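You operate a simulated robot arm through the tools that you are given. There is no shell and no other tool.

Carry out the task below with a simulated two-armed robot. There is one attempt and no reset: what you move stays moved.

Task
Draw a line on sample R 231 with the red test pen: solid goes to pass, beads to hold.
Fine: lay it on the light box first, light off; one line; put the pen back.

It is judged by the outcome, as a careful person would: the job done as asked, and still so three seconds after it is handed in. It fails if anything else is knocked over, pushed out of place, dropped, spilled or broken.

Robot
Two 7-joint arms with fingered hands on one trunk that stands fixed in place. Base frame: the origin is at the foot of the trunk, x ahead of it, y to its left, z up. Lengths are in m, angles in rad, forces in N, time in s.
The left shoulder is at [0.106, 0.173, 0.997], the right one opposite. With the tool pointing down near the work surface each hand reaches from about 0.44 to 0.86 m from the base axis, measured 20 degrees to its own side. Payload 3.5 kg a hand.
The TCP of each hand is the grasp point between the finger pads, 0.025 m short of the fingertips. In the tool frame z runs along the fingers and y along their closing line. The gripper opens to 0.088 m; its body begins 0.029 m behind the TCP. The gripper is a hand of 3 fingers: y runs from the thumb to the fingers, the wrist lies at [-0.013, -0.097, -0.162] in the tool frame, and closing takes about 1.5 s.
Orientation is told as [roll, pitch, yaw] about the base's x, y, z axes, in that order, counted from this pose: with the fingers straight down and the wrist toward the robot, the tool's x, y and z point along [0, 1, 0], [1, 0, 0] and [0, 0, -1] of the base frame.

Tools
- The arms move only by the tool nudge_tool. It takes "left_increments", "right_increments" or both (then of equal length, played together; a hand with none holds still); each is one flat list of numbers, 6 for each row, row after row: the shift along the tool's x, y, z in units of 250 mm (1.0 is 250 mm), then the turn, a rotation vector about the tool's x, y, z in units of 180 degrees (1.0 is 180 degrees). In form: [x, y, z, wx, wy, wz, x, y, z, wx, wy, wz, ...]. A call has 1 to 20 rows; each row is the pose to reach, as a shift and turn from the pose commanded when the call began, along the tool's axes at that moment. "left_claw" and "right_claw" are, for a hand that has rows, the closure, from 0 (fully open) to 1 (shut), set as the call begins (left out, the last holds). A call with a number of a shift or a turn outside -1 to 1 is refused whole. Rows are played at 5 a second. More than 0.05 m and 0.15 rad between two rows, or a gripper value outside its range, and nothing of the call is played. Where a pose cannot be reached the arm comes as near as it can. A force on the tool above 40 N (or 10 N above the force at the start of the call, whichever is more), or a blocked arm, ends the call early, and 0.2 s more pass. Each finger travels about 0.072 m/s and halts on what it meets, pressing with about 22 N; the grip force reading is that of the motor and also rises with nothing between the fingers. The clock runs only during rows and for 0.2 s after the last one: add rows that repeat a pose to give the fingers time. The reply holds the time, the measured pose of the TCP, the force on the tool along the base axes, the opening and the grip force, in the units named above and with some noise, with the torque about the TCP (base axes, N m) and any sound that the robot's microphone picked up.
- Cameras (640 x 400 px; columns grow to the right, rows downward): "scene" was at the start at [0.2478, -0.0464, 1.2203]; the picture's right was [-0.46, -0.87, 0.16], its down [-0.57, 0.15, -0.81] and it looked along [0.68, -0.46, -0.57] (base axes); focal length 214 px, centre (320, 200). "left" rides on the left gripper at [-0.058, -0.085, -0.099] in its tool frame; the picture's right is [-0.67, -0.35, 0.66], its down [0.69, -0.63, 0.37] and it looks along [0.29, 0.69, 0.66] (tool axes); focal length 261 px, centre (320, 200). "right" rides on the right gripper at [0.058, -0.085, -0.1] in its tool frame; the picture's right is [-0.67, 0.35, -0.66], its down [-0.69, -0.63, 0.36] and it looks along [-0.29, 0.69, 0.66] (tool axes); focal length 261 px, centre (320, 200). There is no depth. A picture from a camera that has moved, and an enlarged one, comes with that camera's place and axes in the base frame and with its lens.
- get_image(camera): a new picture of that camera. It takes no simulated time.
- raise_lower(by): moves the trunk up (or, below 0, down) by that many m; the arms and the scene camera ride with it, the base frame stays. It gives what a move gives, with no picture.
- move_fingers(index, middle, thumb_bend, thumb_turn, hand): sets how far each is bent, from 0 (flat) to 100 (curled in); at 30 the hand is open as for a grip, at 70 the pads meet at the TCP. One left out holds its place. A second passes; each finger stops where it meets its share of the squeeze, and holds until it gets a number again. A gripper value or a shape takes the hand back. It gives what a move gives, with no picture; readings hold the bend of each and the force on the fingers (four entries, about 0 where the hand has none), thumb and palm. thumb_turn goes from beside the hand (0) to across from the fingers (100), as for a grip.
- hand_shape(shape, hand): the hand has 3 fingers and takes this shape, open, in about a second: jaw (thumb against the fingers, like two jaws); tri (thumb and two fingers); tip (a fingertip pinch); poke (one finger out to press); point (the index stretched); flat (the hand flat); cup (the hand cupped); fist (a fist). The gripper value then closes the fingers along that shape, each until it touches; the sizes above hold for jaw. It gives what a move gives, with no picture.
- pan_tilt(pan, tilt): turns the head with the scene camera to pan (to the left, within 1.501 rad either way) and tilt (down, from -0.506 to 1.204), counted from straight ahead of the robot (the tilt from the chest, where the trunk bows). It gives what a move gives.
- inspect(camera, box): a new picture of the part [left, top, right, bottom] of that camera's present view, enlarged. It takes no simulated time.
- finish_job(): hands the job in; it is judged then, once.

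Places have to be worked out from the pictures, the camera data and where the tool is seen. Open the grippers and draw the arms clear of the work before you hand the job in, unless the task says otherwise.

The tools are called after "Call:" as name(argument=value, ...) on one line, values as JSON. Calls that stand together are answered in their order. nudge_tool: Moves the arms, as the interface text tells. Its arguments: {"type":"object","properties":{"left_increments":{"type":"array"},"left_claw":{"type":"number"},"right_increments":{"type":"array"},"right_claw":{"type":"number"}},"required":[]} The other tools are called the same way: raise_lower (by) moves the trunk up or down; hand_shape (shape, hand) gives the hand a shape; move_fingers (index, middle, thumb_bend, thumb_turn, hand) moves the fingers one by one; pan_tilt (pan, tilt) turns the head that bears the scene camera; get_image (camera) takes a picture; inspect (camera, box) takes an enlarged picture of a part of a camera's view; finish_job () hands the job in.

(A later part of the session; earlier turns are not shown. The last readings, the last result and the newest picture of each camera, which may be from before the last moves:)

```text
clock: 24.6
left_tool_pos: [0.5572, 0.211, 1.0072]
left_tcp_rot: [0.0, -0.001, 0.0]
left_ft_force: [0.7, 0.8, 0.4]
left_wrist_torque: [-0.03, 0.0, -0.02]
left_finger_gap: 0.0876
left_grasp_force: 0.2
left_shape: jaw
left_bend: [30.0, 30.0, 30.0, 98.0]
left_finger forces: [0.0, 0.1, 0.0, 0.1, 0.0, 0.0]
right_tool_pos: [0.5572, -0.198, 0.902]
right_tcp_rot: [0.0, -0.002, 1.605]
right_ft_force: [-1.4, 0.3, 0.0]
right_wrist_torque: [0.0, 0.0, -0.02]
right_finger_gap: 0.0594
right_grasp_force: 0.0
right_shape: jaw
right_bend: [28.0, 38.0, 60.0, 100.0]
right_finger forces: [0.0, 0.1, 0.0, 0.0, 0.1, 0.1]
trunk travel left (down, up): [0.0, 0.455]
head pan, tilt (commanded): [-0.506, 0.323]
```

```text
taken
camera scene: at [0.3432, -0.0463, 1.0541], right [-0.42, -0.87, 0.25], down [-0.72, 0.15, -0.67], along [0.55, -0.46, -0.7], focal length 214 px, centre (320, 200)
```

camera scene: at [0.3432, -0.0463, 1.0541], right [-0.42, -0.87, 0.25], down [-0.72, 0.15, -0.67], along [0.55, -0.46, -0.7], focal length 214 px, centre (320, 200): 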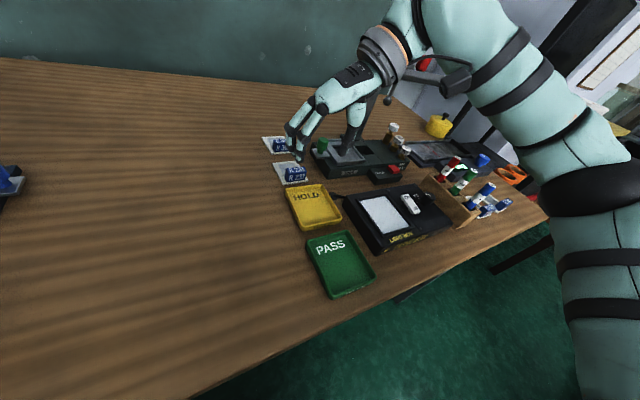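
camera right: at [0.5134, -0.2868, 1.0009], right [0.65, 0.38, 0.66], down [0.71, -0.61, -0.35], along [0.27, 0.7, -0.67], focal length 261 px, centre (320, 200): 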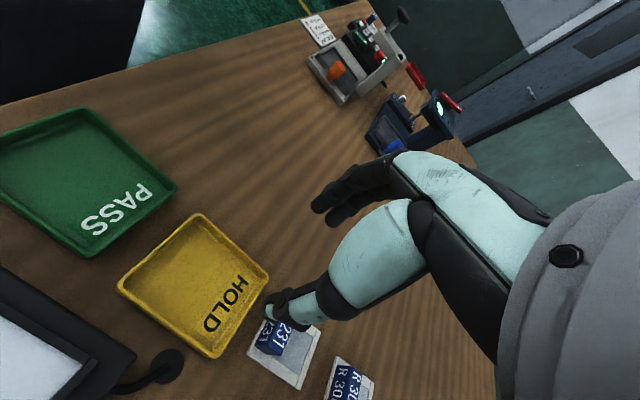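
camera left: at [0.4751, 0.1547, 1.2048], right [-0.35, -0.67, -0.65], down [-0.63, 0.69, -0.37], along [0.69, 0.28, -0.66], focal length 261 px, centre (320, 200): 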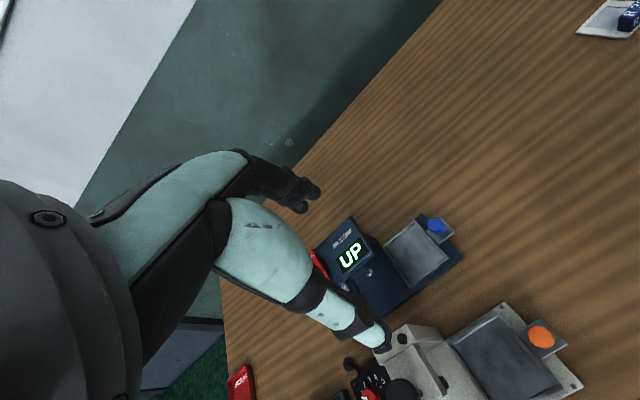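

The trunk is now fully lowered; the hand is at (0.557, -0.198, 0.902). I try moving it forward over the label again at yaw +92°.

Call:
nudge_tool(right_increments=[-0.1, -0.018, 0, 0, 0, 0, -0.2, -0.036, 0, 0, 0, 0, -0.3016, -0.0544, 0, 0, 0, 0, -0.3016, -0.0544, 0, 0, 0, 0])

```text
clock: 25.6
left_tool_pos: [0.5576, 0.2117, 1.0065]
left_tcp_rot: [-0.001, 0.001, 0.0]
left_ft_force: [-0.7, -0.5, 1.4]
left_wrist_torque: [-0.02, 0.0, 0.0]
left_finger_gap: 0.0877
left_grasp_force: 0.0
left_shape: jaw
left_bend: [30.0, 30.0, 30.0, 98.0]
left_finger forces: [0.1, 0.1, 0.0, 0.0, 0.0, 0.1]
right_tool_pos: [0.6229, -0.2119, 0.8947]
right_tcp_rot: [-0.002, 0.0, 1.605]
right_ft_force: [0.0, -0.3, 0.2]
right_wrist_torque: [-0.03, 0.01, 0.01]
right_finger_gap: 0.0597
right_grasp_force: 0.0
right_shape: jaw
right_bend: [28.0, 38.0, 60.0, 100.0]
right_finger forces: [0.1, 0.1, 0.1, 0.0, 0.1, 0.0]
right hand out of reach, approached as far as the arm can: row 3, 4
trunk travel left (down, up): [0.0, 0.455]
head pan, tilt (commanded): [-0.506, 0.323]
```

That works much better: the hand is at (0.623, -0.212, 0.895), 1 cm short in x. I try descending and moving forward together.

Call:
nudge_tool(right_increments=[0, 0.01, 0.08, 0, 0, 0, -0.02, 0.01, 0.16, 0, 0, 0, -0.04, 0.01, 0.16, 0, 0, 0, -0.04, 0.01, 0.16, 0, 0, 0])

```text
clock: 26.6
left_tool_pos: [0.5576, 0.2103, 1.0058]
left_tcp_rot: [0.0, 0.001, 0.0]
left_ft_force: [-0.3, -0.8, 0.2]
left_wrist_torque: [-0.01, 0.02, 0.02]
left_finger_gap: 0.0877
left_grasp_force: 0.0
left_shape: jaw
left_bend: [30.0, 30.0, 30.0, 98.0]
left_finger forces: [0.0, 0.0, 0.0, 0.0, 0.1, 0.0]
right_tool_pos: [0.6324, -0.2089, 0.8559]
right_tcp_rot: [0.002, 0.0, 1.607]
right_ft_force: [0.4, -0.3, -0.3]
right_wrist_torque: [0.02, 0.02, -0.03]
right_finger_gap: 0.0594
right_grasp_force: 0.1
right_shape: jaw
right_bend: [28.0, 38.0, 60.0, 100.0]
right_finger forces: [0.1, 0.0, 0.0, 0.0, 0.1, 0.0]
trunk travel left (down, up): [0.0, 0.455]
head pan, tilt (commanded): [-0.506, 0.323]
```

Now the hand is exactly over the label at (0.632, -0.209, 0.856), level, yaw 92°, with no reach complaint. I check the alignment in the pictures before descending.

Call:
inspect(camera="scene", box=[240, 80, 400, 220])

Call:
get_image(camera="right")

Call:
get_image(camera="scene")

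```text
2.86 times, centred on (320, 150) of scene
camera zoom: at [0.3444, -0.0464, 1.0534], right [-0.42, -0.87, 0.25], down [-0.72, 0.15, -0.67], along [0.55, -0.46, -0.7], focal length 613 px, centre (320, 343)
```

zoom: 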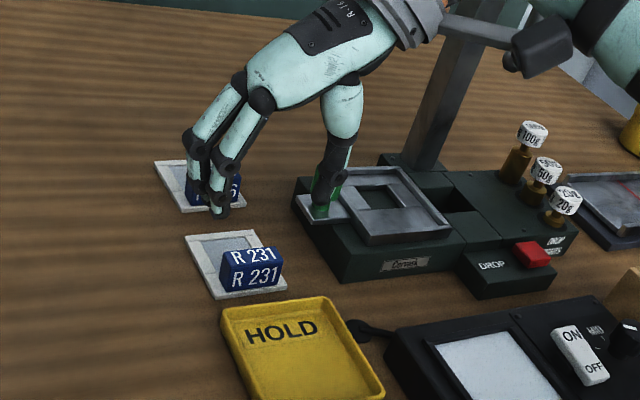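

```text
taken
camera right: at [0.5776, -0.2965, 0.9539], right [0.66, 0.37, 0.65], down [0.71, -0.61, -0.37], along [0.26, 0.7, -0.66], focal length 261 px, centre (320, 200)
```

right: 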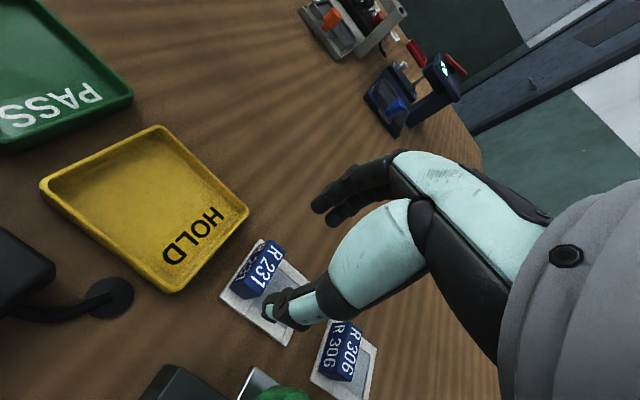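

```text
taken
camera scene: at [0.3444, -0.0464, 1.0534], right [-0.42, -0.87, 0.25], down [-0.72, 0.15, -0.67], along [0.55, -0.46, -0.7], focal length 214 px, centre (320, 200)
```

scene: 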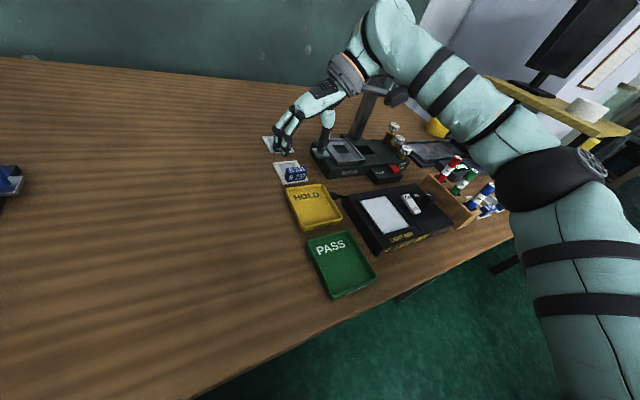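

Aligned over the label, but the forearm now passes low near the test pens in their rack. I look closely at that clearance before going lower.

Call:
inspect(camera="scene", box=[400, 60, 560, 240])

Call:
pan_tilt(pan=-1.0, tilt=0.323)

Call:
get_image(camera="scene")

```text
2.22 times, centred on (480, 150) of scene
camera zoom: at [0.3444, -0.0464, 1.0534], right [-0.42, -0.87, 0.25], down [-0.72, 0.15, -0.67], along [0.55, -0.46, -0.7], focal length 477 px, centre (-36, 311)
```

zoom: 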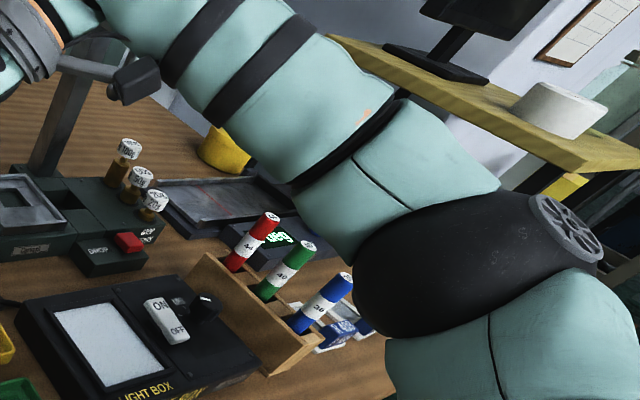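

```text
clock: 27.5
left_tool_pos: [0.5589, 0.2104, 1.0066]
left_tcp_rot: [-0.001, 0.0, 0.001]
left_ft_force: [-0.1, -0.1, -0.4]
left_wrist_torque: [-0.02, -0.01, 0.0]
left_finger_gap: 0.0876
left_grasp_force: 0.0
left_shape: jaw
left_bend: [30.0, 30.0, 30.0, 98.0]
left_finger forces: [0.0, 0.0, 0.0, 0.0, 0.0, 0.0]
right_tool_pos: [0.6322, -0.2101, 0.8551]
right_tcp_rot: [0.002, -0.001, 1.605]
right_ft_force: [0.1, 0.4, 0.2]
right_wrist_torque: [0.01, 0.03, -0.01]
right_finger_gap: 0.0595
right_grasp_force: 0.0
right_shape: jaw
right_bend: [28.0, 38.0, 60.0, 100.0]
right_finger forces: [0.1, 0.1, 0.1, 0.1, 0.1, 0.0]
trunk travel left (down, up): [0.0, 0.455]
head pan, tilt (commanded): [-1.0, 0.323]
```

```text
taken
camera scene: at [0.3177, -0.0795, 1.0693], right [-0.72, -0.54, 0.43], down [-0.63, 0.27, -0.73], along [0.28, -0.8, -0.54], focal length 214 px, centre (320, 200)
```

scene: 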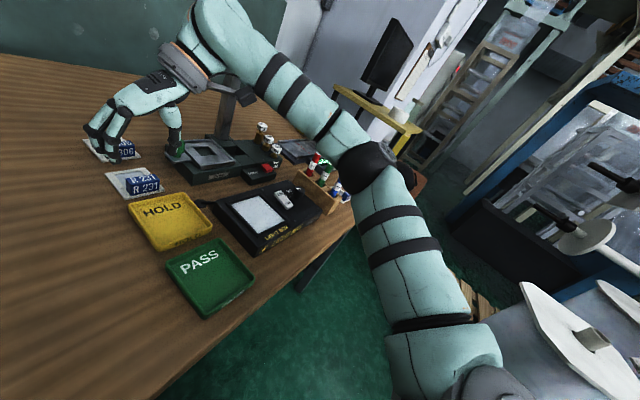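

The two views put the elbow near (0.39, -0.38, 0.97), well clear of the pens and high above the light box. I turn the head back and descend to about z 0.812, then check the fingers around the block.

Call:
pan_tilt(pan=-0.35, tilt=0.323)

Call:
nudge_tool(right_increments=[0, 0, 0.06, 0, 0, 0, 0, 0, 0.12, 0, 0, 0, 0, 0, 0.174, 0, 0, 0, 0, 0, 0.174, 0, 0, 0])

Call:
get_image(camera="scene")

Call:
inspect(camera="right", box=[200, 200, 400, 360])

```text
clock: 28.6
left_tool_pos: [0.5592, 0.2097, 1.0049]
left_tcp_rot: [0.0, 0.0, 0.0]
left_ft_force: [-0.3, -0.5, 0.6]
left_wrist_torque: [-0.02, -0.02, 0.01]
left_finger_gap: 0.0876
left_grasp_force: 0.0
left_shape: jaw
left_bend: [30.0, 30.0, 30.0, 98.0]
left_finger forces: [0.0, 0.0, 0.1, 0.1, 0.0, 0.0]
right_tool_pos: [0.6322, -0.2101, 0.8546]
right_tcp_rot: [0.002, 0.001, 1.605]
right_ft_force: [0.2, 0.3, -0.4]
right_wrist_torque: [0.01, -0.01, 0.01]
right_finger_gap: 0.0593
right_grasp_force: 0.1
right_shape: jaw
right_bend: [28.0, 38.0, 60.0, 100.0]
right_finger forces: [0.1, 0.1, 0.1, 0.1, 0.0, 0.0]
trunk travel left (down, up): [0.0, 0.455]
head pan, tilt (commanded): [-0.351, 0.323]
```

```text
clock: 29.6
left_tool_pos: [0.5591, 0.2113, 1.0057]
left_tcp_rot: [0.001, -0.001, 0.0]
left_ft_force: [-0.5, -0.9, -0.1]
left_wrist_torque: [-0.01, 0.01, 0.02]
left_finger_gap: 0.0877
left_grasp_force: 0.1
left_shape: jaw
left_bend: [30.0, 30.0, 30.0, 98.0]
left_finger forces: [0.1, 0.0, 0.1, 0.0, 0.1, 0.1]
right_tool_pos: [0.6331, -0.2077, 0.8124]
right_tcp_rot: [0.002, -0.001, 1.605]
right_ft_force: [-1.2, 0.3, -0.1]
right_wrist_torque: [-0.02, 0.01, -0.02]
right_finger_gap: 0.0595
right_grasp_force: 0.1
right_shape: jaw
right_bend: [28.0, 38.0, 60.0, 100.0]
right_finger forces: [0.1, 0.0, 0.0, 0.0, 0.0, 0.1]
trunk travel left (down, up): [0.0, 0.455]
head pan, tilt (commanded): [-0.351, 0.323]
```

```text
taken
camera scene: at [0.3495, -0.0331, 1.0503], right [-0.3, -0.94, 0.18], down [-0.74, 0.11, -0.66], along [0.6, -0.33, -0.73], focal length 214 px, centre (320, 200)
```

scene: 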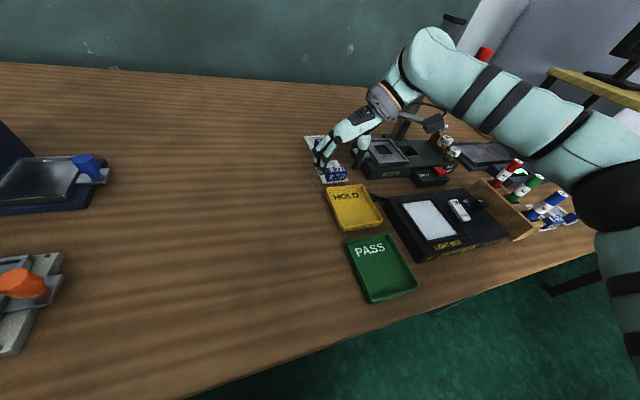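

```text
2.50 times, centred on (300, 280) of right
camera zoom: at [0.5781, -0.2958, 0.9103], right [0.66, 0.37, 0.65], down [0.71, -0.61, -0.37], along [0.26, 0.7, -0.66], focal length 652 px, centre (370, 0)
```

zoom: 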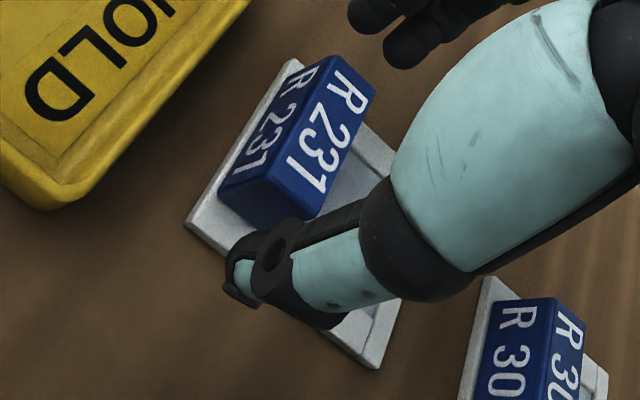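

Call:
inspect(camera="scene", box=[295, 120, 405, 210])

```text
4.44 times, centred on (350, 165) of scene
camera zoom: at [0.3495, -0.0331, 1.0503], right [-0.3, -0.94, 0.18], down [-0.74, 0.11, -0.66], along [0.6, -0.33, -0.73], focal length 953 px, centre (187, 356)
```

zoom: 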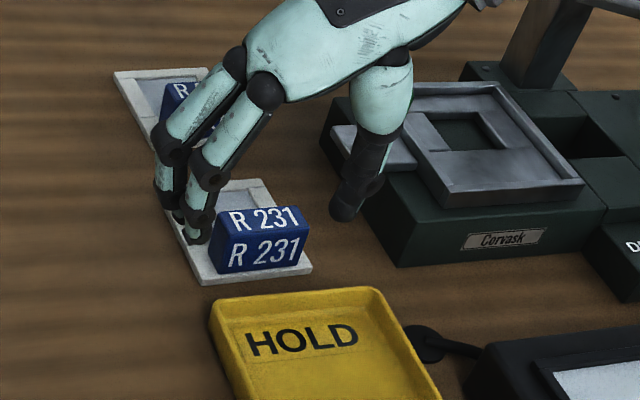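

The fingers and thumb straddle the block ends with roughly 1 cm clearance each side, tips just around the block's top. I go down another 12 mm and close on the block.

Call:
nudge_tool(right_increments=[0, 0, 0.025, 0, 0, 0, 0, 0, 0.05, 0, 0, 0, 0, 0, 0.05, 0, 0, 0])

Call:
nudge_tool(right_increments=[0, 0, 0, 0, 0, 0, 0, 0, 0, 0, 0, 0, 0, 0, 0, 0, 0, 0, 0, 0, 0, 0, 0, 0, 0, 0, 0, 0, 0, 0, 0, 0, 0, 0, 0, 0], right_claw=0.8)

Call:
inspect(camera="scene", box=[295, 120, 405, 210])

Call:
inspect(camera="right", box=[200, 200, 400, 360])

```text
clock: 30.4
left_tool_pos: [0.5582, 0.2107, 1.0061]
left_tcp_rot: [0.0, 0.002, 0.0]
left_ft_force: [-0.1, -0.6, -0.5]
left_wrist_torque: [-0.01, -0.02, -0.01]
left_finger_gap: 0.088
left_grasp_force: 0.1
left_shape: jaw
left_bend: [30.0, 30.0, 30.0, 98.0]
left_finger forces: [0.0, 0.0, 0.1, 0.1, 0.0, 0.1]
right_tool_pos: [0.6325, -0.2095, 0.7967]
right_tcp_rot: [0.003, 0.001, 1.605]
right_ft_force: [0.3, 0.8, -0.1]
right_wrist_torque: [0.01, 0.02, 0.02]
right_finger_gap: 0.0593
right_grasp_force: 0.0
right_shape: jaw
right_bend: [28.0, 38.0, 60.0, 100.0]
right_finger forces: [0.1, 0.0, 0.0, 0.0, 0.1, 0.1]
trunk travel left (down, up): [0.0, 0.455]
head pan, tilt (commanded): [-0.351, 0.323]
```

```text
clock: 31.8
left_tool_pos: [0.5577, 0.2111, 1.0048]
left_tcp_rot: [0.0, 0.0, 0.001]
left_ft_force: [-0.5, 0.1, 0.0]
left_wrist_torque: [-0.01, -0.04, -0.03]
left_finger_gap: 0.0877
left_grasp_force: 0.3
left_shape: jaw
left_bend: [30.0, 30.0, 30.0, 98.0]
left_finger forces: [0.1, 0.0, 0.0, 0.0, 0.0, 0.1]
right_tool_pos: [0.6328, -0.2072, 0.7986]
right_tcp_rot: [0.002, 0.0, 1.606]
right_ft_force: [0.1, 0.1, -0.2]
right_wrist_torque: [0.02, 0.0, -0.01]
right_finger_gap: 0.0345
right_grasp_force: 21.6
right_shape: jaw
right_bend: [74.0, 50.0, 72.0, 100.0]
right_finger forces: [12.9, 6.9, 0.0, 0.1, 19.9, 0.1]
trunk travel left (down, up): [0.0, 0.455]
head pan, tilt (commanded): [-0.351, 0.323]
```

```text
4.44 times, centred on (350, 165) of scene
camera zoom: at [0.3496, -0.0331, 1.0502], right [-0.3, -0.94, 0.18], down [-0.74, 0.11, -0.66], along [0.6, -0.33, -0.73], focal length 953 px, centre (187, 356)
```

zoom: 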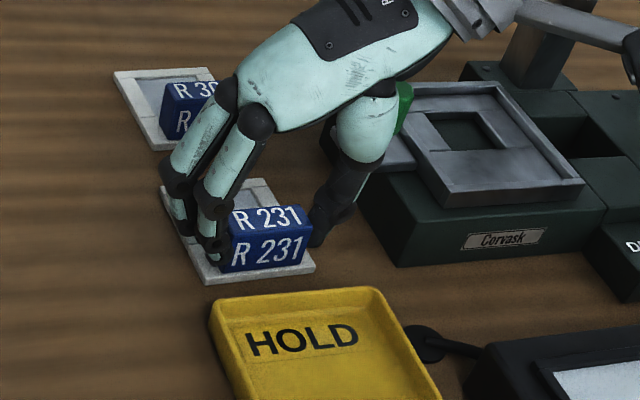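

```text
2.50 times, centred on (300, 280) of right
camera zoom: at [0.5777, -0.2952, 0.8972], right [0.66, 0.37, 0.65], down [0.71, -0.61, -0.37], along [0.26, 0.7, -0.66], focal length 652 px, centre (370, 0)
```

zoom: 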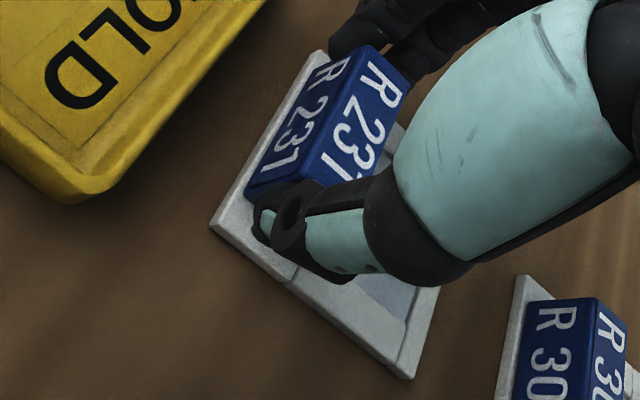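

The block is gripped firmly (thumb 20 N, fingers 13 and 7 N). I lift 4 cm and check that the sample comes along level.

Call:
nudge_tool(right_increments=[0, 0, -0.04, 0, 0, 0, 0, 0, -0.1, 0, 0, 0, 0, 0, -0.16, 0, 0, 0, 0, 0, -0.16, 0, 0, 0])

Call:
inspect(camera="scene", box=[295, 100, 405, 200])

Call:
inspect(camera="right", box=[200, 160, 420, 340])

```text
clock: 32.8
left_tool_pos: [0.5588, 0.2113, 1.0048]
left_tcp_rot: [-0.001, -0.001, 0.001]
left_ft_force: [-0.4, 0.8, 0.2]
left_wrist_torque: [0.05, 0.0, 0.01]
left_finger_gap: 0.0878
left_grasp_force: 0.0
left_shape: jaw
left_bend: [30.0, 30.0, 30.0, 98.0]
left_finger forces: [0.0, 0.0, 0.0, 0.1, 0.1, 0.0]
right_tool_pos: [0.6335, -0.2092, 0.8372]
right_tcp_rot: [0.0, -0.001, 1.604]
right_ft_force: [1.2, -0.2, -0.7]
right_wrist_torque: [0.0, 0.05, 0.04]
right_finger_gap: 0.0343
right_grasp_force: 22.0
right_shape: jaw
right_bend: [74.0, 50.0, 72.0, 100.0]
right_finger forces: [13.0, 6.9, 0.0, 0.1, 19.9, 0.1]
trunk travel left (down, up): [0.0, 0.455]
head pan, tilt (commanded): [-0.351, 0.323]
```

```text
4.00 times, centred on (350, 150) of scene
camera zoom: at [0.3497, -0.0332, 1.0502], right [-0.3, -0.94, 0.18], down [-0.74, 0.11, -0.66], along [0.6, -0.33, -0.73], focal length 858 px, centre (200, 400)
```

zoom: 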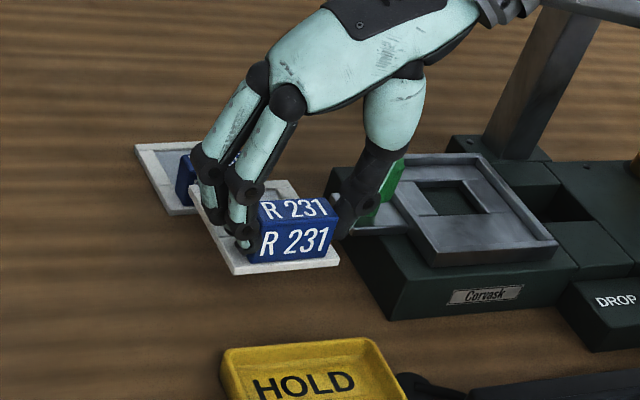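

```text
2.22 times, centred on (310, 250) of right
camera zoom: at [0.5779, -0.2958, 0.9369], right [0.66, 0.37, 0.65], down [0.71, -0.6, -0.37], along [0.26, 0.7, -0.66], focal length 579 px, centre (342, 89)
```

zoom: 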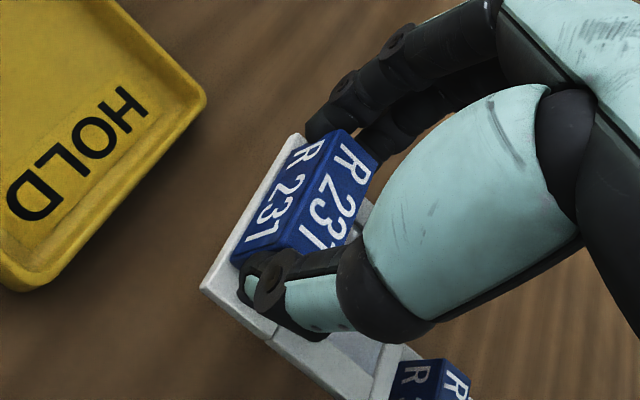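

The sample is held level. Now I need the panel's exact place, so I zoom on the light box from the present scene camera.

Call:
inspect(camera="scene", box=[380, 180, 480, 270])

Call:
get_image(camera="right")

```text
4.44 times, centred on (430, 225) of scene
camera zoom: at [0.3497, -0.0332, 1.0502], right [-0.3, -0.94, 0.18], down [-0.74, 0.11, -0.66], along [0.6, -0.33, -0.73], focal length 953 px, centre (-169, 89)
```

zoom: 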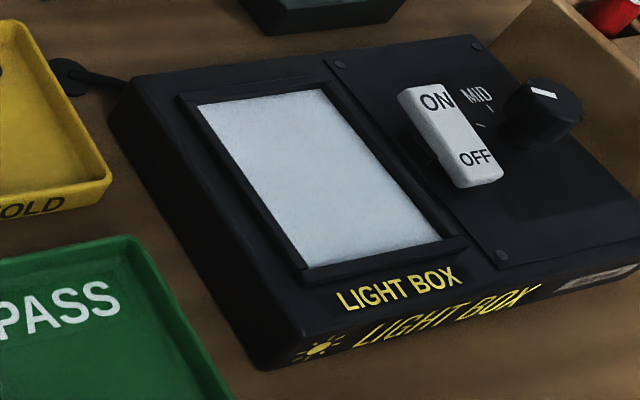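

```text
taken
camera right: at [0.5779, -0.2958, 0.9369], right [0.66, 0.37, 0.65], down [0.71, -0.6, -0.37], along [0.26, 0.7, -0.66], focal length 261 px, centre (320, 200)
```

right: 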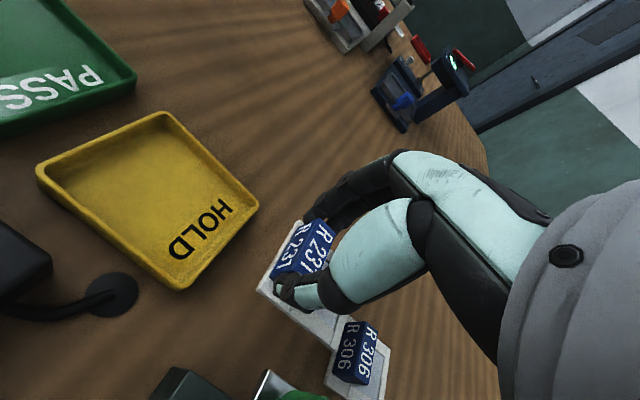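

Triangulating the panel from three views gives its centre near (0.487, -0.325) at z≈0.799, about 73 × 66 mm inside the frame, aligned with the base axes; the 66 × 54 mm plate fits inside. I lift further and carry the sample over the panel with the hand at yaw 90°.

Call:
nudge_tool(right_increments=[0, 0, -0.12, 0, 0, 0, 0, 0, -0.24, 0, 0, 0, 0.115, -0.073, -0.24, 0, 0, 0.002, 0.23, -0.146, -0.24, 0, 0, 0.004, 0.346, -0.219, -0.24, 0, 0, 0.006, 0.461, -0.291, -0.24, 0, 0, 0.008, 0.576, -0.364, -0.24, 0, 0, 0.0108, 0.691, -0.437, -0.24, 0, 0, 0.0108, 0.691, -0.437, -0.24, 0, 0, 0.0108])

Call:
get_image(camera="scene")

Call:
get_image(camera="right")

```text
clock: 34.8
left_tool_pos: [0.5594, 0.2124, 1.0045]
left_tcp_rot: [-0.001, 0.002, 0.002]
left_ft_force: [0.1, 0.7, -0.5]
left_wrist_torque: [0.0, -0.01, -0.04]
left_finger_gap: 0.0878
left_grasp_force: 0.0
left_shape: jaw
left_bend: [30.0, 30.0, 30.0, 98.0]
left_finger forces: [0.0, 0.1, 0.0, 0.1, 0.0, 0.0]
right_tool_pos: [0.4858, -0.2725, 0.8394]
right_tcp_rot: [0.0, 0.005, 1.57]
right_ft_force: [-0.3, -0.1, -1.2]
right_wrist_torque: [-0.04, 0.01, 0.01]
right_finger_gap: 0.0344
right_grasp_force: 22.3
right_shape: jaw
right_bend: [74.0, 50.0, 72.0, 100.0]
right_finger forces: [13.1, 7.2, 0.0, 0.0, 20.2, 0.0]
right hand out of reach, approached as far as the arm can: row 2, 5, 6, 7, 8, 9
trunk travel left (down, up): [0.0, 0.455]
head pan, tilt (commanded): [-0.351, 0.323]
```

```text
taken
camera scene: at [0.3515, -0.0318, 1.0493], right [-0.29, -0.94, 0.18], down [-0.74, 0.11, -0.66], along [0.6, -0.33, -0.73], focal length 214 px, centre (320, 200)
```

scene: 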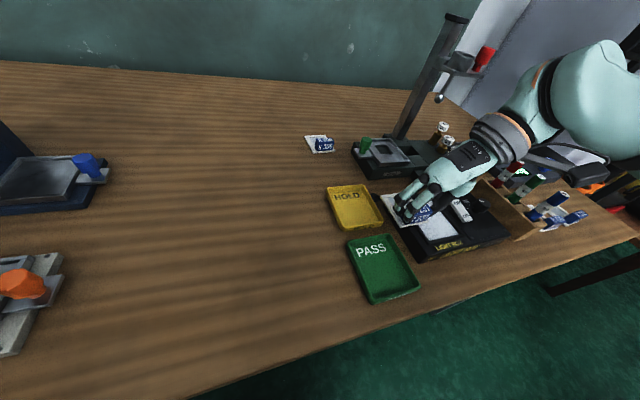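

```text
taken
camera right: at [0.4272, -0.3585, 0.9394], right [0.67, 0.35, 0.65], down [0.68, -0.63, -0.36], along [0.29, 0.69, -0.66], focal length 261 px, centre (320, 200)
```

right: 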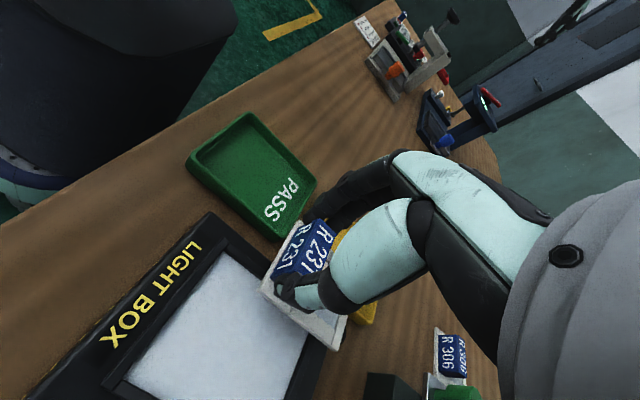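

The arm hit a near-body limit and sank to z 0.839, just above the light box, with no contact force. I raise the trunk 10 cm, which lifts the hand and gives the arm room.

Call:
raise_lower(by=0.1)

Call:
get_image(camera="scene")

```text
clock: 36.1
left_tool_pos: [0.5597, 0.2117, 1.1066]
left_tcp_rot: [-0.001, 0.002, 0.001]
left_ft_force: [0.5, -0.1, -0.4]
left_wrist_torque: [-0.03, 0.03, 0.04]
left_finger_gap: 0.0874
left_grasp_force: 0.1
left_shape: jaw
left_bend: [30.0, 30.0, 30.0, 98.0]
left_finger forces: [0.0, 0.0, 0.0, 0.0, 0.0, 0.0]
right_tool_pos: [0.4821, -0.2731, 0.939]
right_tcp_rot: [-0.002, 0.005, 1.57]
right_ft_force: [0.2, -0.3, 0.1]
right_wrist_torque: [0.0, -0.02, -0.05]
right_finger_gap: 0.0341
right_grasp_force: 22.3
right_shape: jaw
right_bend: [74.0, 50.0, 72.0, 100.0]
right_finger forces: [13.0, 7.3, 0.0, 0.0, 20.2, 0.0]
trunk travel left (down, up): [-0.1, 0.355]
head pan, tilt (commanded): [-0.351, 0.323]
```

```text
taken
camera scene: at [0.2546, -0.0332, 1.2179], right [-0.33, -0.94, 0.11], down [-0.59, 0.11, -0.8], along [0.74, -0.33, -0.59], focal length 214 px, centre (320, 200)
```

scene: 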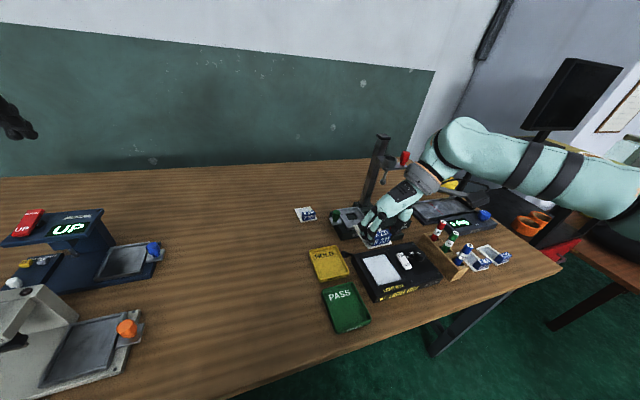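

Clean: (0.482, -0.273, 0.939), level, still gripped. I now move in small steps to above the panel at z≈0.92.

Call:
nudge_tool(right_increments=[0.024, -0.07, 0, 0, 0, 0, 0.048, -0.14, 0.04, 0, 0, 0, 0.072, -0.2056, 0.08, 0, 0, 0, 0.072, -0.2056, 0.08, 0, 0, 0])

```text
clock: 37.1
left_tool_pos: [0.5583, 0.2115, 1.1047]
left_tcp_rot: [-0.001, 0.0, -0.002]
left_ft_force: [-0.2, 0.3, -0.1]
left_wrist_torque: [0.01, 0.03, 0.02]
left_finger_gap: 0.0876
left_grasp_force: 0.0
left_shape: jaw
left_bend: [30.0, 30.0, 30.0, 98.0]
left_finger forces: [0.0, 0.0, 0.0, 0.0, 0.1, 0.0]
right_tool_pos: [0.4579, -0.3148, 0.9124]
right_tcp_rot: [-0.009, 0.016, 1.564]
right_ft_force: [-0.6, -0.1, -0.1]
right_wrist_torque: [-0.01, 0.0, 0.02]
right_finger_gap: 0.0343
right_grasp_force: 22.4
right_shape: jaw
right_bend: [74.0, 50.0, 72.0, 100.0]
right_finger forces: [13.0, 7.2, 0.0, 0.0, 20.3, 0.0]
right hand out of reach, approached as far as the arm can: row 1, 2, 3, 4
trunk travel left (down, up): [-0.1, 0.355]
head pan, tilt (commanded): [-0.351, 0.323]
```

It is about 1 cm short of the panel spot at this yaw. Each trunk rise moves the shoulder back and gains room, so I raise another 6 cm and try again.

Call:
raise_lower(by=0.06)

```text
clock: 38.1
left_tool_pos: [0.5583, 0.2113, 1.1641]
left_tcp_rot: [0.001, 0.0, 0.003]
left_ft_force: [-0.2, 0.1, -0.7]
left_wrist_torque: [-0.03, 0.01, -0.01]
left_finger_gap: 0.0876
left_grasp_force: 0.0
left_shape: jaw
left_bend: [30.0, 30.0, 30.0, 98.0]
left_finger forces: [0.1, 0.0, 0.1, 0.1, 0.1, 0.1]
right_tool_pos: [0.4371, -0.3146, 1.0223]
right_tcp_rot: [-0.11, 0.013, 1.565]
right_ft_force: [0.2, 0.0, -0.9]
right_wrist_torque: [0.0, 0.04, 0.01]
right_finger_gap: 0.0341
right_grasp_force: 22.1
right_shape: jaw
right_bend: [74.0, 50.0, 72.0, 100.0]
right_finger forces: [13.0, 7.2, 0.1, 0.0, 20.2, 0.0]
trunk travel left (down, up): [-0.16, 0.295]
head pan, tilt (commanded): [-0.351, 0.323]
```

Now I level the hand again and see whether the pose over the panel is accepted.

Call:
nudge_tool(right_increments=[-0.03, -0.01, 0, -0.002, 0.018, 0, -0.06, -0.02, 0, -0.004, 0.035, 0, -0.108, -0.04, 0, -0.004, 0.035, 0.002, -0.108, -0.04, 0, -0.004, 0.035, 0.002])

```text
clock: 39.1
left_tool_pos: [0.5588, 0.2109, 1.166]
left_tcp_rot: [-0.001, 0.0, -0.001]
left_ft_force: [1.1, 0.1, 0.0]
left_wrist_torque: [-0.02, 0.02, 0.05]
left_finger_gap: 0.0877
left_grasp_force: 0.0
left_shape: jaw
left_bend: [30.0, 30.0, 30.0, 98.0]
left_finger forces: [0.1, 0.0, 0.1, 0.1, 0.0, 0.0]
right_tool_pos: [0.443, -0.2957, 1.0042]
right_tcp_rot: [-0.022, 0.027, 1.54]
right_ft_force: [1.2, -0.2, 0.0]
right_wrist_torque: [-0.01, 0.01, 0.01]
right_finger_gap: 0.0344
right_grasp_force: 22.5
right_shape: jaw
right_bend: [74.0, 50.0, 72.0, 100.0]
right_finger forces: [13.0, 7.2, 0.0, 0.1, 20.2, 0.1]
right hand out of reach, approached as far as the arm can: row 1, 2, 3, 4
trunk travel left (down, up): [-0.16, 0.295]
head pan, tilt (commanded): [-0.351, 0.323]
```

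Lower heights relax this limit (as seen at the sample). I descend toward z≈0.90 while correcting the small tilt and moving over the panel.

Call:
nudge_tool(right_increments=[0, 0, 0.14, -0.003, 0.002, -0.003, -0.03, -0.04, 0.28, -0.006, 0.005, -0.006, -0.06, -0.08, 0.416, -0.0086, 0.007, -0.0095, -0.0876, -0.113, 0.416, -0.0086, 0.007, -0.0095, -0.0876, -0.113, 0.416, -0.0086, 0.007, -0.0095])

```text
clock: 40.3
left_tool_pos: [0.5587, 0.212, 1.1656]
left_tcp_rot: [0.001, -0.002, 0.001]
left_ft_force: [0.2, 0.2, -0.1]
left_wrist_torque: [-0.01, 0.0, -0.01]
left_finger_gap: 0.0876
left_grasp_force: 0.0
left_shape: jaw
left_bend: [30.0, 30.0, 30.0, 98.0]
left_finger forces: [0.0, 0.0, 0.0, 0.0, 0.0, 0.1]
right_tool_pos: [0.4269, -0.3036, 0.9045]
right_tcp_rot: [0.003, 0.002, 1.578]
right_ft_force: [0.5, 0.0, 0.0]
right_wrist_torque: [-0.02, 0.01, 0.0]
right_finger_gap: 0.0341
right_grasp_force: 22.1
right_shape: jaw
right_bend: [74.0, 50.0, 72.0, 100.0]
right_finger forces: [13.0, 7.1, 0.0, 0.0, 20.1, 0.0]
right hand out of reach, approached as far as the arm can: row 1, 2, 3, 4, 5
trunk travel left (down, up): [-0.16, 0.295]
head pan, tilt (commanded): [-0.351, 0.323]
```

At this trunk height it is worse, so the limit is in the other direction: the trunk should be lower and the hand low. I lift a little, bring the trunk back to its original height, and then approach the panel low.

Call:
nudge_tool(right_increments=[0, 0, -0.12, 0, 0, 0, 0, 0, -0.24, 0, 0, 0, 0, 0, -0.24, 0, 0, 0])

Call:
raise_lower(by=-0.06)

```text
clock: 41.1
left_tool_pos: [0.5584, 0.2109, 1.1646]
left_tcp_rot: [0.0, -0.001, 0.0]
left_ft_force: [-0.3, 0.8, -1.0]
left_wrist_torque: [-0.02, 0.01, 0.04]
left_finger_gap: 0.0877
left_grasp_force: 0.0
left_shape: jaw
left_bend: [30.0, 30.0, 30.0, 98.0]
left_finger forces: [0.0, 0.1, 0.0, 0.0, 0.0, 0.1]
right_tool_pos: [0.4152, -0.2918, 0.9561]
right_tcp_rot: [0.012, -0.014, 1.58]
right_ft_force: [-0.4, -0.8, 0.3]
right_wrist_torque: [0.0, 0.02, 0.02]
right_finger_gap: 0.0344
right_grasp_force: 21.8
right_shape: jaw
right_bend: [74.0, 50.0, 72.0, 100.0]
right_finger forces: [13.0, 7.1, 0.0, 0.1, 20.2, 0.0]
right hand out of reach, approached as far as the arm can: row 1, 2, 3
trunk travel left (down, up): [-0.16, 0.295]
head pan, tilt (commanded): [-0.351, 0.323]
```

```text
clock: 42.1
left_tool_pos: [0.5562, 0.2106, 1.1073]
left_tcp_rot: [0.0, -0.003, 0.002]
left_ft_force: [0.1, 0.8, 0.2]
left_wrist_torque: [-0.02, 0.0, -0.01]
left_finger_gap: 0.0878
left_grasp_force: 0.1
left_shape: jaw
left_bend: [30.0, 30.0, 30.0, 98.0]
left_finger forces: [0.0, 0.0, 0.0, 0.1, 0.1, 0.0]
right_tool_pos: [0.4132, -0.2908, 0.8988]
right_tcp_rot: [0.022, -0.028, 1.587]
right_ft_force: [-0.3, 0.1, -0.6]
right_wrist_torque: [-0.02, 0.01, -0.01]
right_finger_gap: 0.0343
right_grasp_force: 21.7
right_shape: jaw
right_bend: [74.0, 50.0, 72.0, 100.0]
right_finger forces: [13.1, 7.1, 0.0, 0.1, 20.1, 0.0]
trunk travel left (down, up): [-0.1, 0.355]
head pan, tilt (commanded): [-0.351, 0.323]
```

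I level the hand and move along to (0.458, -0.315) at this height, then test the low approach.

Call:
nudge_tool(right_increments=[-0.09, -0.048, 0, 0.0045, -0.0035, 0.0025, -0.18, -0.096, 0, 0.0089, -0.007, 0.005, -0.18, -0.096, 0, 0.0089, -0.007, 0.005])

Call:
nudge_tool(right_increments=[0, 0, 0.06, 0, 0, 0, 0, 0, 0.12, 0, 0, 0, 0, 0, 0.12, 0, 0, 0])

```text
clock: 42.9
left_tool_pos: [0.5567, 0.211, 1.1055]
left_tcp_rot: [-0.001, -0.001, -0.001]
left_ft_force: [0.3, 0.2, 0.5]
left_wrist_torque: [-0.02, -0.02, 0.01]
left_finger_gap: 0.0878
left_grasp_force: 0.1
left_shape: jaw
left_bend: [30.0, 30.0, 30.0, 98.0]
left_finger forces: [0.0, 0.0, 0.0, 0.1, 0.0, 0.1]
right_tool_pos: [0.4593, -0.3151, 0.8951]
right_tcp_rot: [-0.002, 0.004, 1.572]
right_ft_force: [-0.2, 0.0, -0.5]
right_wrist_torque: [0.0, 0.02, 0.01]
right_finger_gap: 0.0345
right_grasp_force: 21.8
right_shape: jaw
right_bend: [74.0, 50.0, 72.0, 100.0]
right_finger forces: [12.9, 7.2, 0.1, 0.0, 20.1, 0.1]
trunk travel left (down, up): [-0.1, 0.355]
head pan, tilt (commanded): [-0.351, 0.323]
```

```text
clock: 43.7
left_tool_pos: [0.5584, 0.2114, 1.1053]
left_tcp_rot: [0.0, 0.0, -0.001]
left_ft_force: [-0.2, -0.3, -0.5]
left_wrist_torque: [0.0, -0.01, 0.01]
left_finger_gap: 0.0875
left_grasp_force: 0.1
left_shape: jaw
left_bend: [30.0, 30.0, 30.0, 98.0]
left_finger forces: [0.0, 0.0, 0.0, 0.1, 0.1, 0.0]
right_tool_pos: [0.459, -0.3141, 0.8652]
right_tcp_rot: [0.0, 0.001, 1.571]
right_ft_force: [0.3, -0.5, -0.4]
right_wrist_torque: [-0.02, 0.0, 0.01]
right_finger_gap: 0.0344
right_grasp_force: 21.8
right_shape: jaw
right_bend: [74.0, 50.0, 72.0, 100.0]
right_finger forces: [13.1, 7.0, 0.0, 0.0, 20.1, 0.1]
trunk travel left (down, up): [-0.1, 0.355]
head pan, tilt (commanded): [-0.351, 0.323]
```

No complaint this time: (0.459, -0.314, 0.865), level, yaw 90°. I look at the sample against the panel frame to judge the remaining offset.

Call:
inspect(camera="scene", box=[330, 220, 450, 310])

Call:
get_image(camera="right")

Call:
get_image(camera="scene")

```text
4.44 times, centred on (390, 265) of scene
camera zoom: at [0.2535, -0.0332, 1.2184], right [-0.33, -0.94, 0.11], down [-0.59, 0.11, -0.8], along [0.74, -0.33, -0.59], focal length 953 px, centre (9, -89)
```

zoom: 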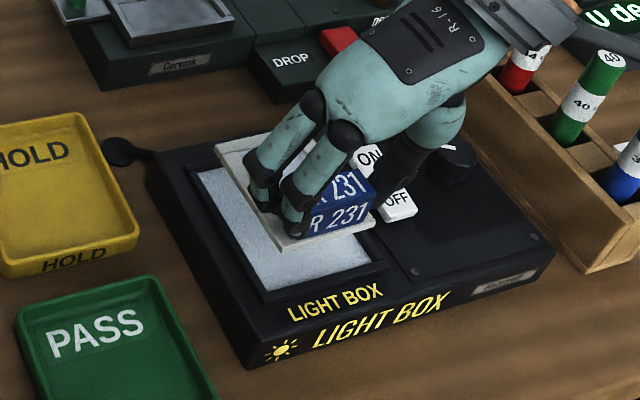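

```text
taken
camera right: at [0.4013, -0.3992, 0.9647], right [0.67, 0.35, 0.66], down [0.69, -0.63, -0.37], along [0.28, 0.69, -0.66], focal length 261 px, centre (320, 200)
```

right: 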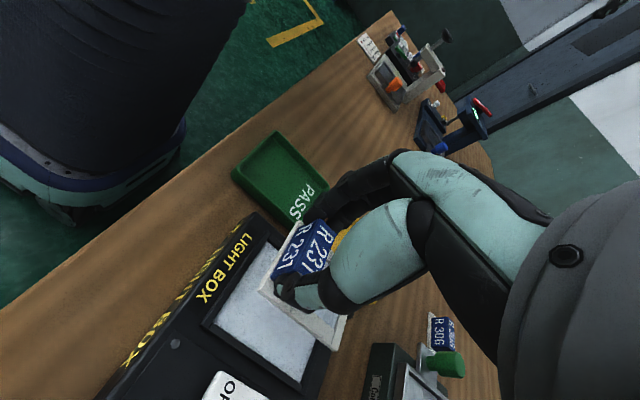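

```text
taken
camera scene: at [0.2535, -0.0332, 1.2184], right [-0.33, -0.94, 0.11], down [-0.59, 0.11, -0.8], along [0.74, -0.33, -0.59], focal length 214 px, centre (320, 200)
```

scene: 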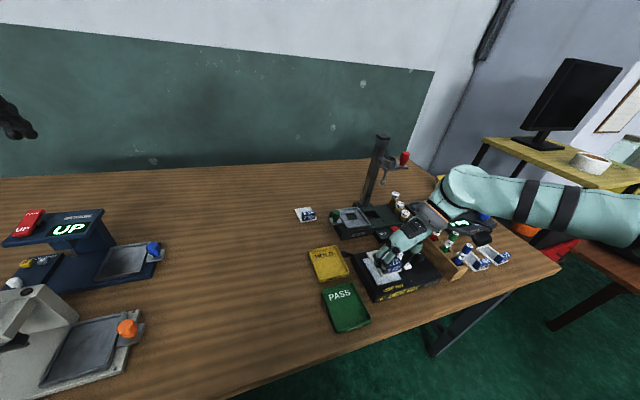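

Call:
inspect(camera="right", box=[190, 200, 380, 390])

Call:
inspect(camera="scene", box=[365, 235, 425, 295])

```text
2.11 times, centred on (285, 295) of right
camera zoom: at [0.4013, -0.3992, 0.9647], right [0.67, 0.35, 0.66], down [0.69, -0.63, -0.37], along [0.28, 0.69, -0.66], focal length 549 px, centre (394, 0)
```

zoom: 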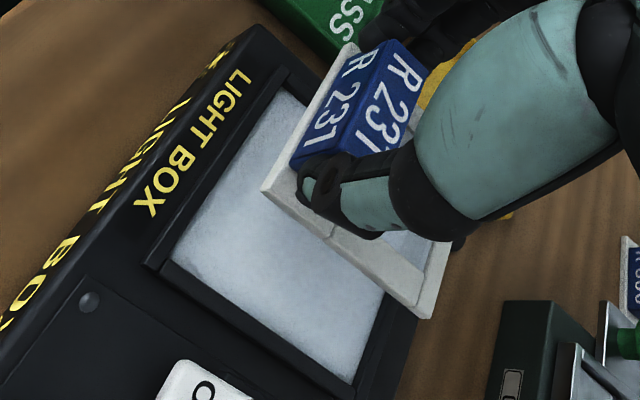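

```text
6.67 times, centred on (395, 265) of scene
camera zoom: at [0.2535, -0.0332, 1.2184], right [-0.33, -0.94, 0.11], down [-0.59, 0.11, -0.8], along [0.74, -0.33, -0.59], focal length 1430 px, centre (-180, -233)
```

zoom: 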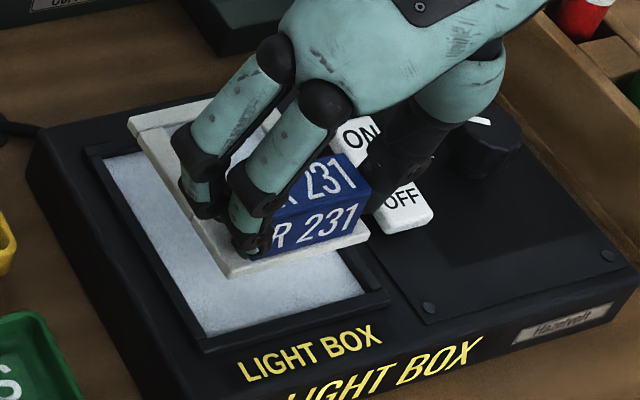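

Comparing all views, the panel centre is near (0.491, -0.3275) at z≈0.791, and the plate centre is now near (0.484, -0.318). I shift 7 mm forward and 9.5 mm right and check again.

Call:
nudge_tool(right_increments=[-0.014, -0.019, 0, 0, 0, 0, -0.028, -0.038, 0, 0, 0, 0, -0.028, -0.038, 0.04, 0, 0, 0, -0.028, -0.038, 0.04, 0, 0, 0])

Call:
inspect(camera="right", box=[190, 200, 380, 390])

Call:
inspect(camera="scene", box=[365, 235, 425, 295])

```text
clock: 44.7
left_tool_pos: [0.557, 0.2108, 1.1073]
left_tcp_rot: [-0.002, -0.001, -0.001]
left_ft_force: [0.6, 0.1, -0.4]
left_wrist_torque: [0.0, -0.02, 0.04]
left_finger_gap: 0.0877
left_grasp_force: 0.2
left_shape: jaw
left_bend: [30.0, 30.0, 30.0, 98.0]
left_finger forces: [0.1, 0.0, 0.0, 0.1, 0.1, 0.0]
right_tool_pos: [0.4658, -0.322, 0.8567]
right_tcp_rot: [-0.001, 0.001, 1.571]
right_ft_force: [-0.2, 0.2, -1.0]
right_wrist_torque: [0.0, 0.02, -0.02]
right_finger_gap: 0.0342
right_grasp_force: 21.9
right_shape: jaw
right_bend: [74.0, 50.0, 72.0, 100.0]
right_finger forces: [12.9, 7.1, 0.0, 0.0, 20.0, 0.1]
trunk travel left (down, up): [-0.1, 0.355]
head pan, tilt (commanded): [-0.351, 0.323]
```

```text
2.11 times, centred on (285, 295) of right
camera zoom: at [0.4068, -0.4078, 0.9551], right [0.67, 0.35, 0.66], down [0.69, -0.63, -0.36], along [0.29, 0.69, -0.66], focal length 549 px, centre (394, 0)
```

zoom: 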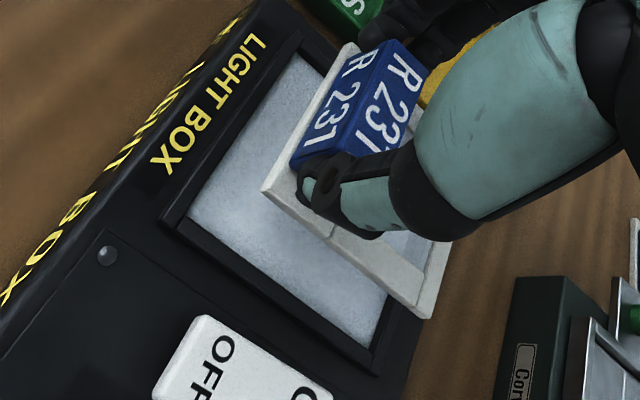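

```text
6.67 times, centred on (395, 265) of scene
camera zoom: at [0.2535, -0.0331, 1.2183], right [-0.33, -0.94, 0.11], down [-0.59, 0.11, -0.8], along [0.74, -0.33, -0.59], focal length 1430 px, centre (-180, -233)
```

zoom: 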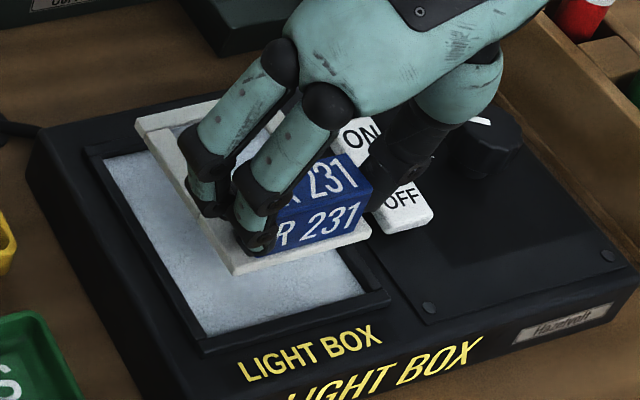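

Both views agree within about 1 mm: shift 3 mm forward and 1 mm right. I do that and descend to z≈0.838, a few millimetres above the panel.

Call:
nudge_tool(right_increments=[-0.012, -0.004, 0.02, 0, 0, 0, -0.012, -0.004, 0.05, 0, 0, 0, -0.012, -0.004, 0.075, 0, 0, 0, -0.012, -0.004, 0.075, 0, 0, 0])

Call:
inspect(camera="right", box=[190, 200, 380, 390])

Call:
inspect(camera="scene", box=[365, 235, 425, 295])

```text
clock: 45.7
left_tool_pos: [0.5581, 0.2116, 1.106]
left_tcp_rot: [-0.001, -0.001, -0.001]
left_ft_force: [0.1, -0.5, 0.7]
left_wrist_torque: [0.03, 0.03, 0.0]
left_finger_gap: 0.0878
left_grasp_force: 0.2
left_shape: jaw
left_bend: [30.0, 30.0, 30.0, 98.0]
left_finger forces: [0.1, 0.1, 0.0, 0.0, 0.0, 0.1]
right_tool_pos: [0.4684, -0.3248, 0.8372]
right_tcp_rot: [-0.003, 0.002, 1.57]
right_ft_force: [-0.7, -0.2, 0.3]
right_wrist_torque: [-0.01, 0.0, 0.01]
right_finger_gap: 0.0342
right_grasp_force: 22.0
right_shape: jaw
right_bend: [74.0, 50.0, 72.0, 100.0]
right_finger forces: [12.9, 7.1, 0.1, 0.0, 20.2, 0.0]
trunk travel left (down, up): [-0.1, 0.355]
head pan, tilt (commanded): [-0.351, 0.323]
```

```text
2.11 times, centred on (285, 295) of right
camera zoom: at [0.4095, -0.4089, 0.9364], right [0.67, 0.35, 0.66], down [0.69, -0.63, -0.36], along [0.29, 0.69, -0.66], focal length 549 px, centre (394, 0)
```

zoom: 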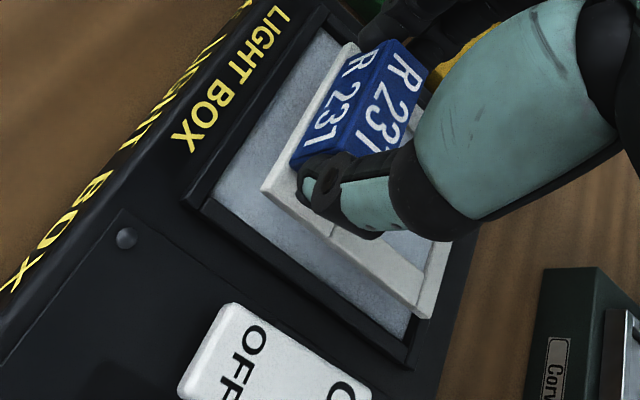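

```text
6.67 times, centred on (395, 265) of scene
camera zoom: at [0.2536, -0.0332, 1.2183], right [-0.33, -0.94, 0.11], down [-0.59, 0.11, -0.8], along [0.74, -0.33, -0.59], focal length 1430 px, centre (-180, -233)
```

zoom: 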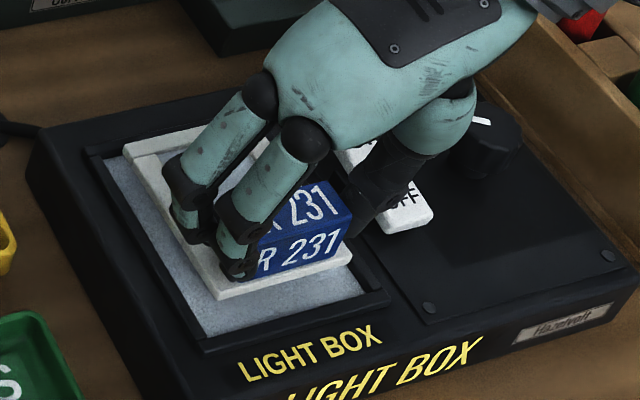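

The plate is well inside the frame on all visible sides and still a few millimetres up. I descend in 2 mm steps watching the force.

Call:
nudge_tool(right_increments=[0, 0, 0.008, 0, 0, 0, 0, 0, 0.016, 0, 0, 0, 0, 0, 0.024, 0, 0, 0, 0, 0, 0.024, 0, 0, 0])

```text
clock: 46.7
left_tool_pos: [0.5587, 0.2115, 1.1066]
left_tcp_rot: [0.0, -0.001, 0.0]
left_ft_force: [-0.2, -0.2, 0.2]
left_wrist_torque: [-0.03, 0.02, -0.01]
left_finger_gap: 0.0876
left_grasp_force: 0.1
left_shape: jaw
left_bend: [30.0, 30.0, 30.0, 98.0]
left_finger forces: [0.0, 0.0, 0.0, 0.1, 0.0, 0.0]
right_tool_pos: [0.4682, -0.3246, 0.831]
right_tcp_rot: [-0.002, 0.006, 1.568]
right_ft_force: [0.1, 0.1, -1.1]
right_wrist_torque: [0.02, -0.03, 0.0]
right_finger_gap: 0.034
right_grasp_force: 22.6
right_shape: jaw
right_bend: [74.0, 50.0, 72.0, 100.0]
right_finger forces: [13.0, 7.1, 0.1, 0.1, 20.2, 0.0]
trunk travel left (down, up): [-0.1, 0.355]
head pan, tilt (commanded): [-0.351, 0.323]
```

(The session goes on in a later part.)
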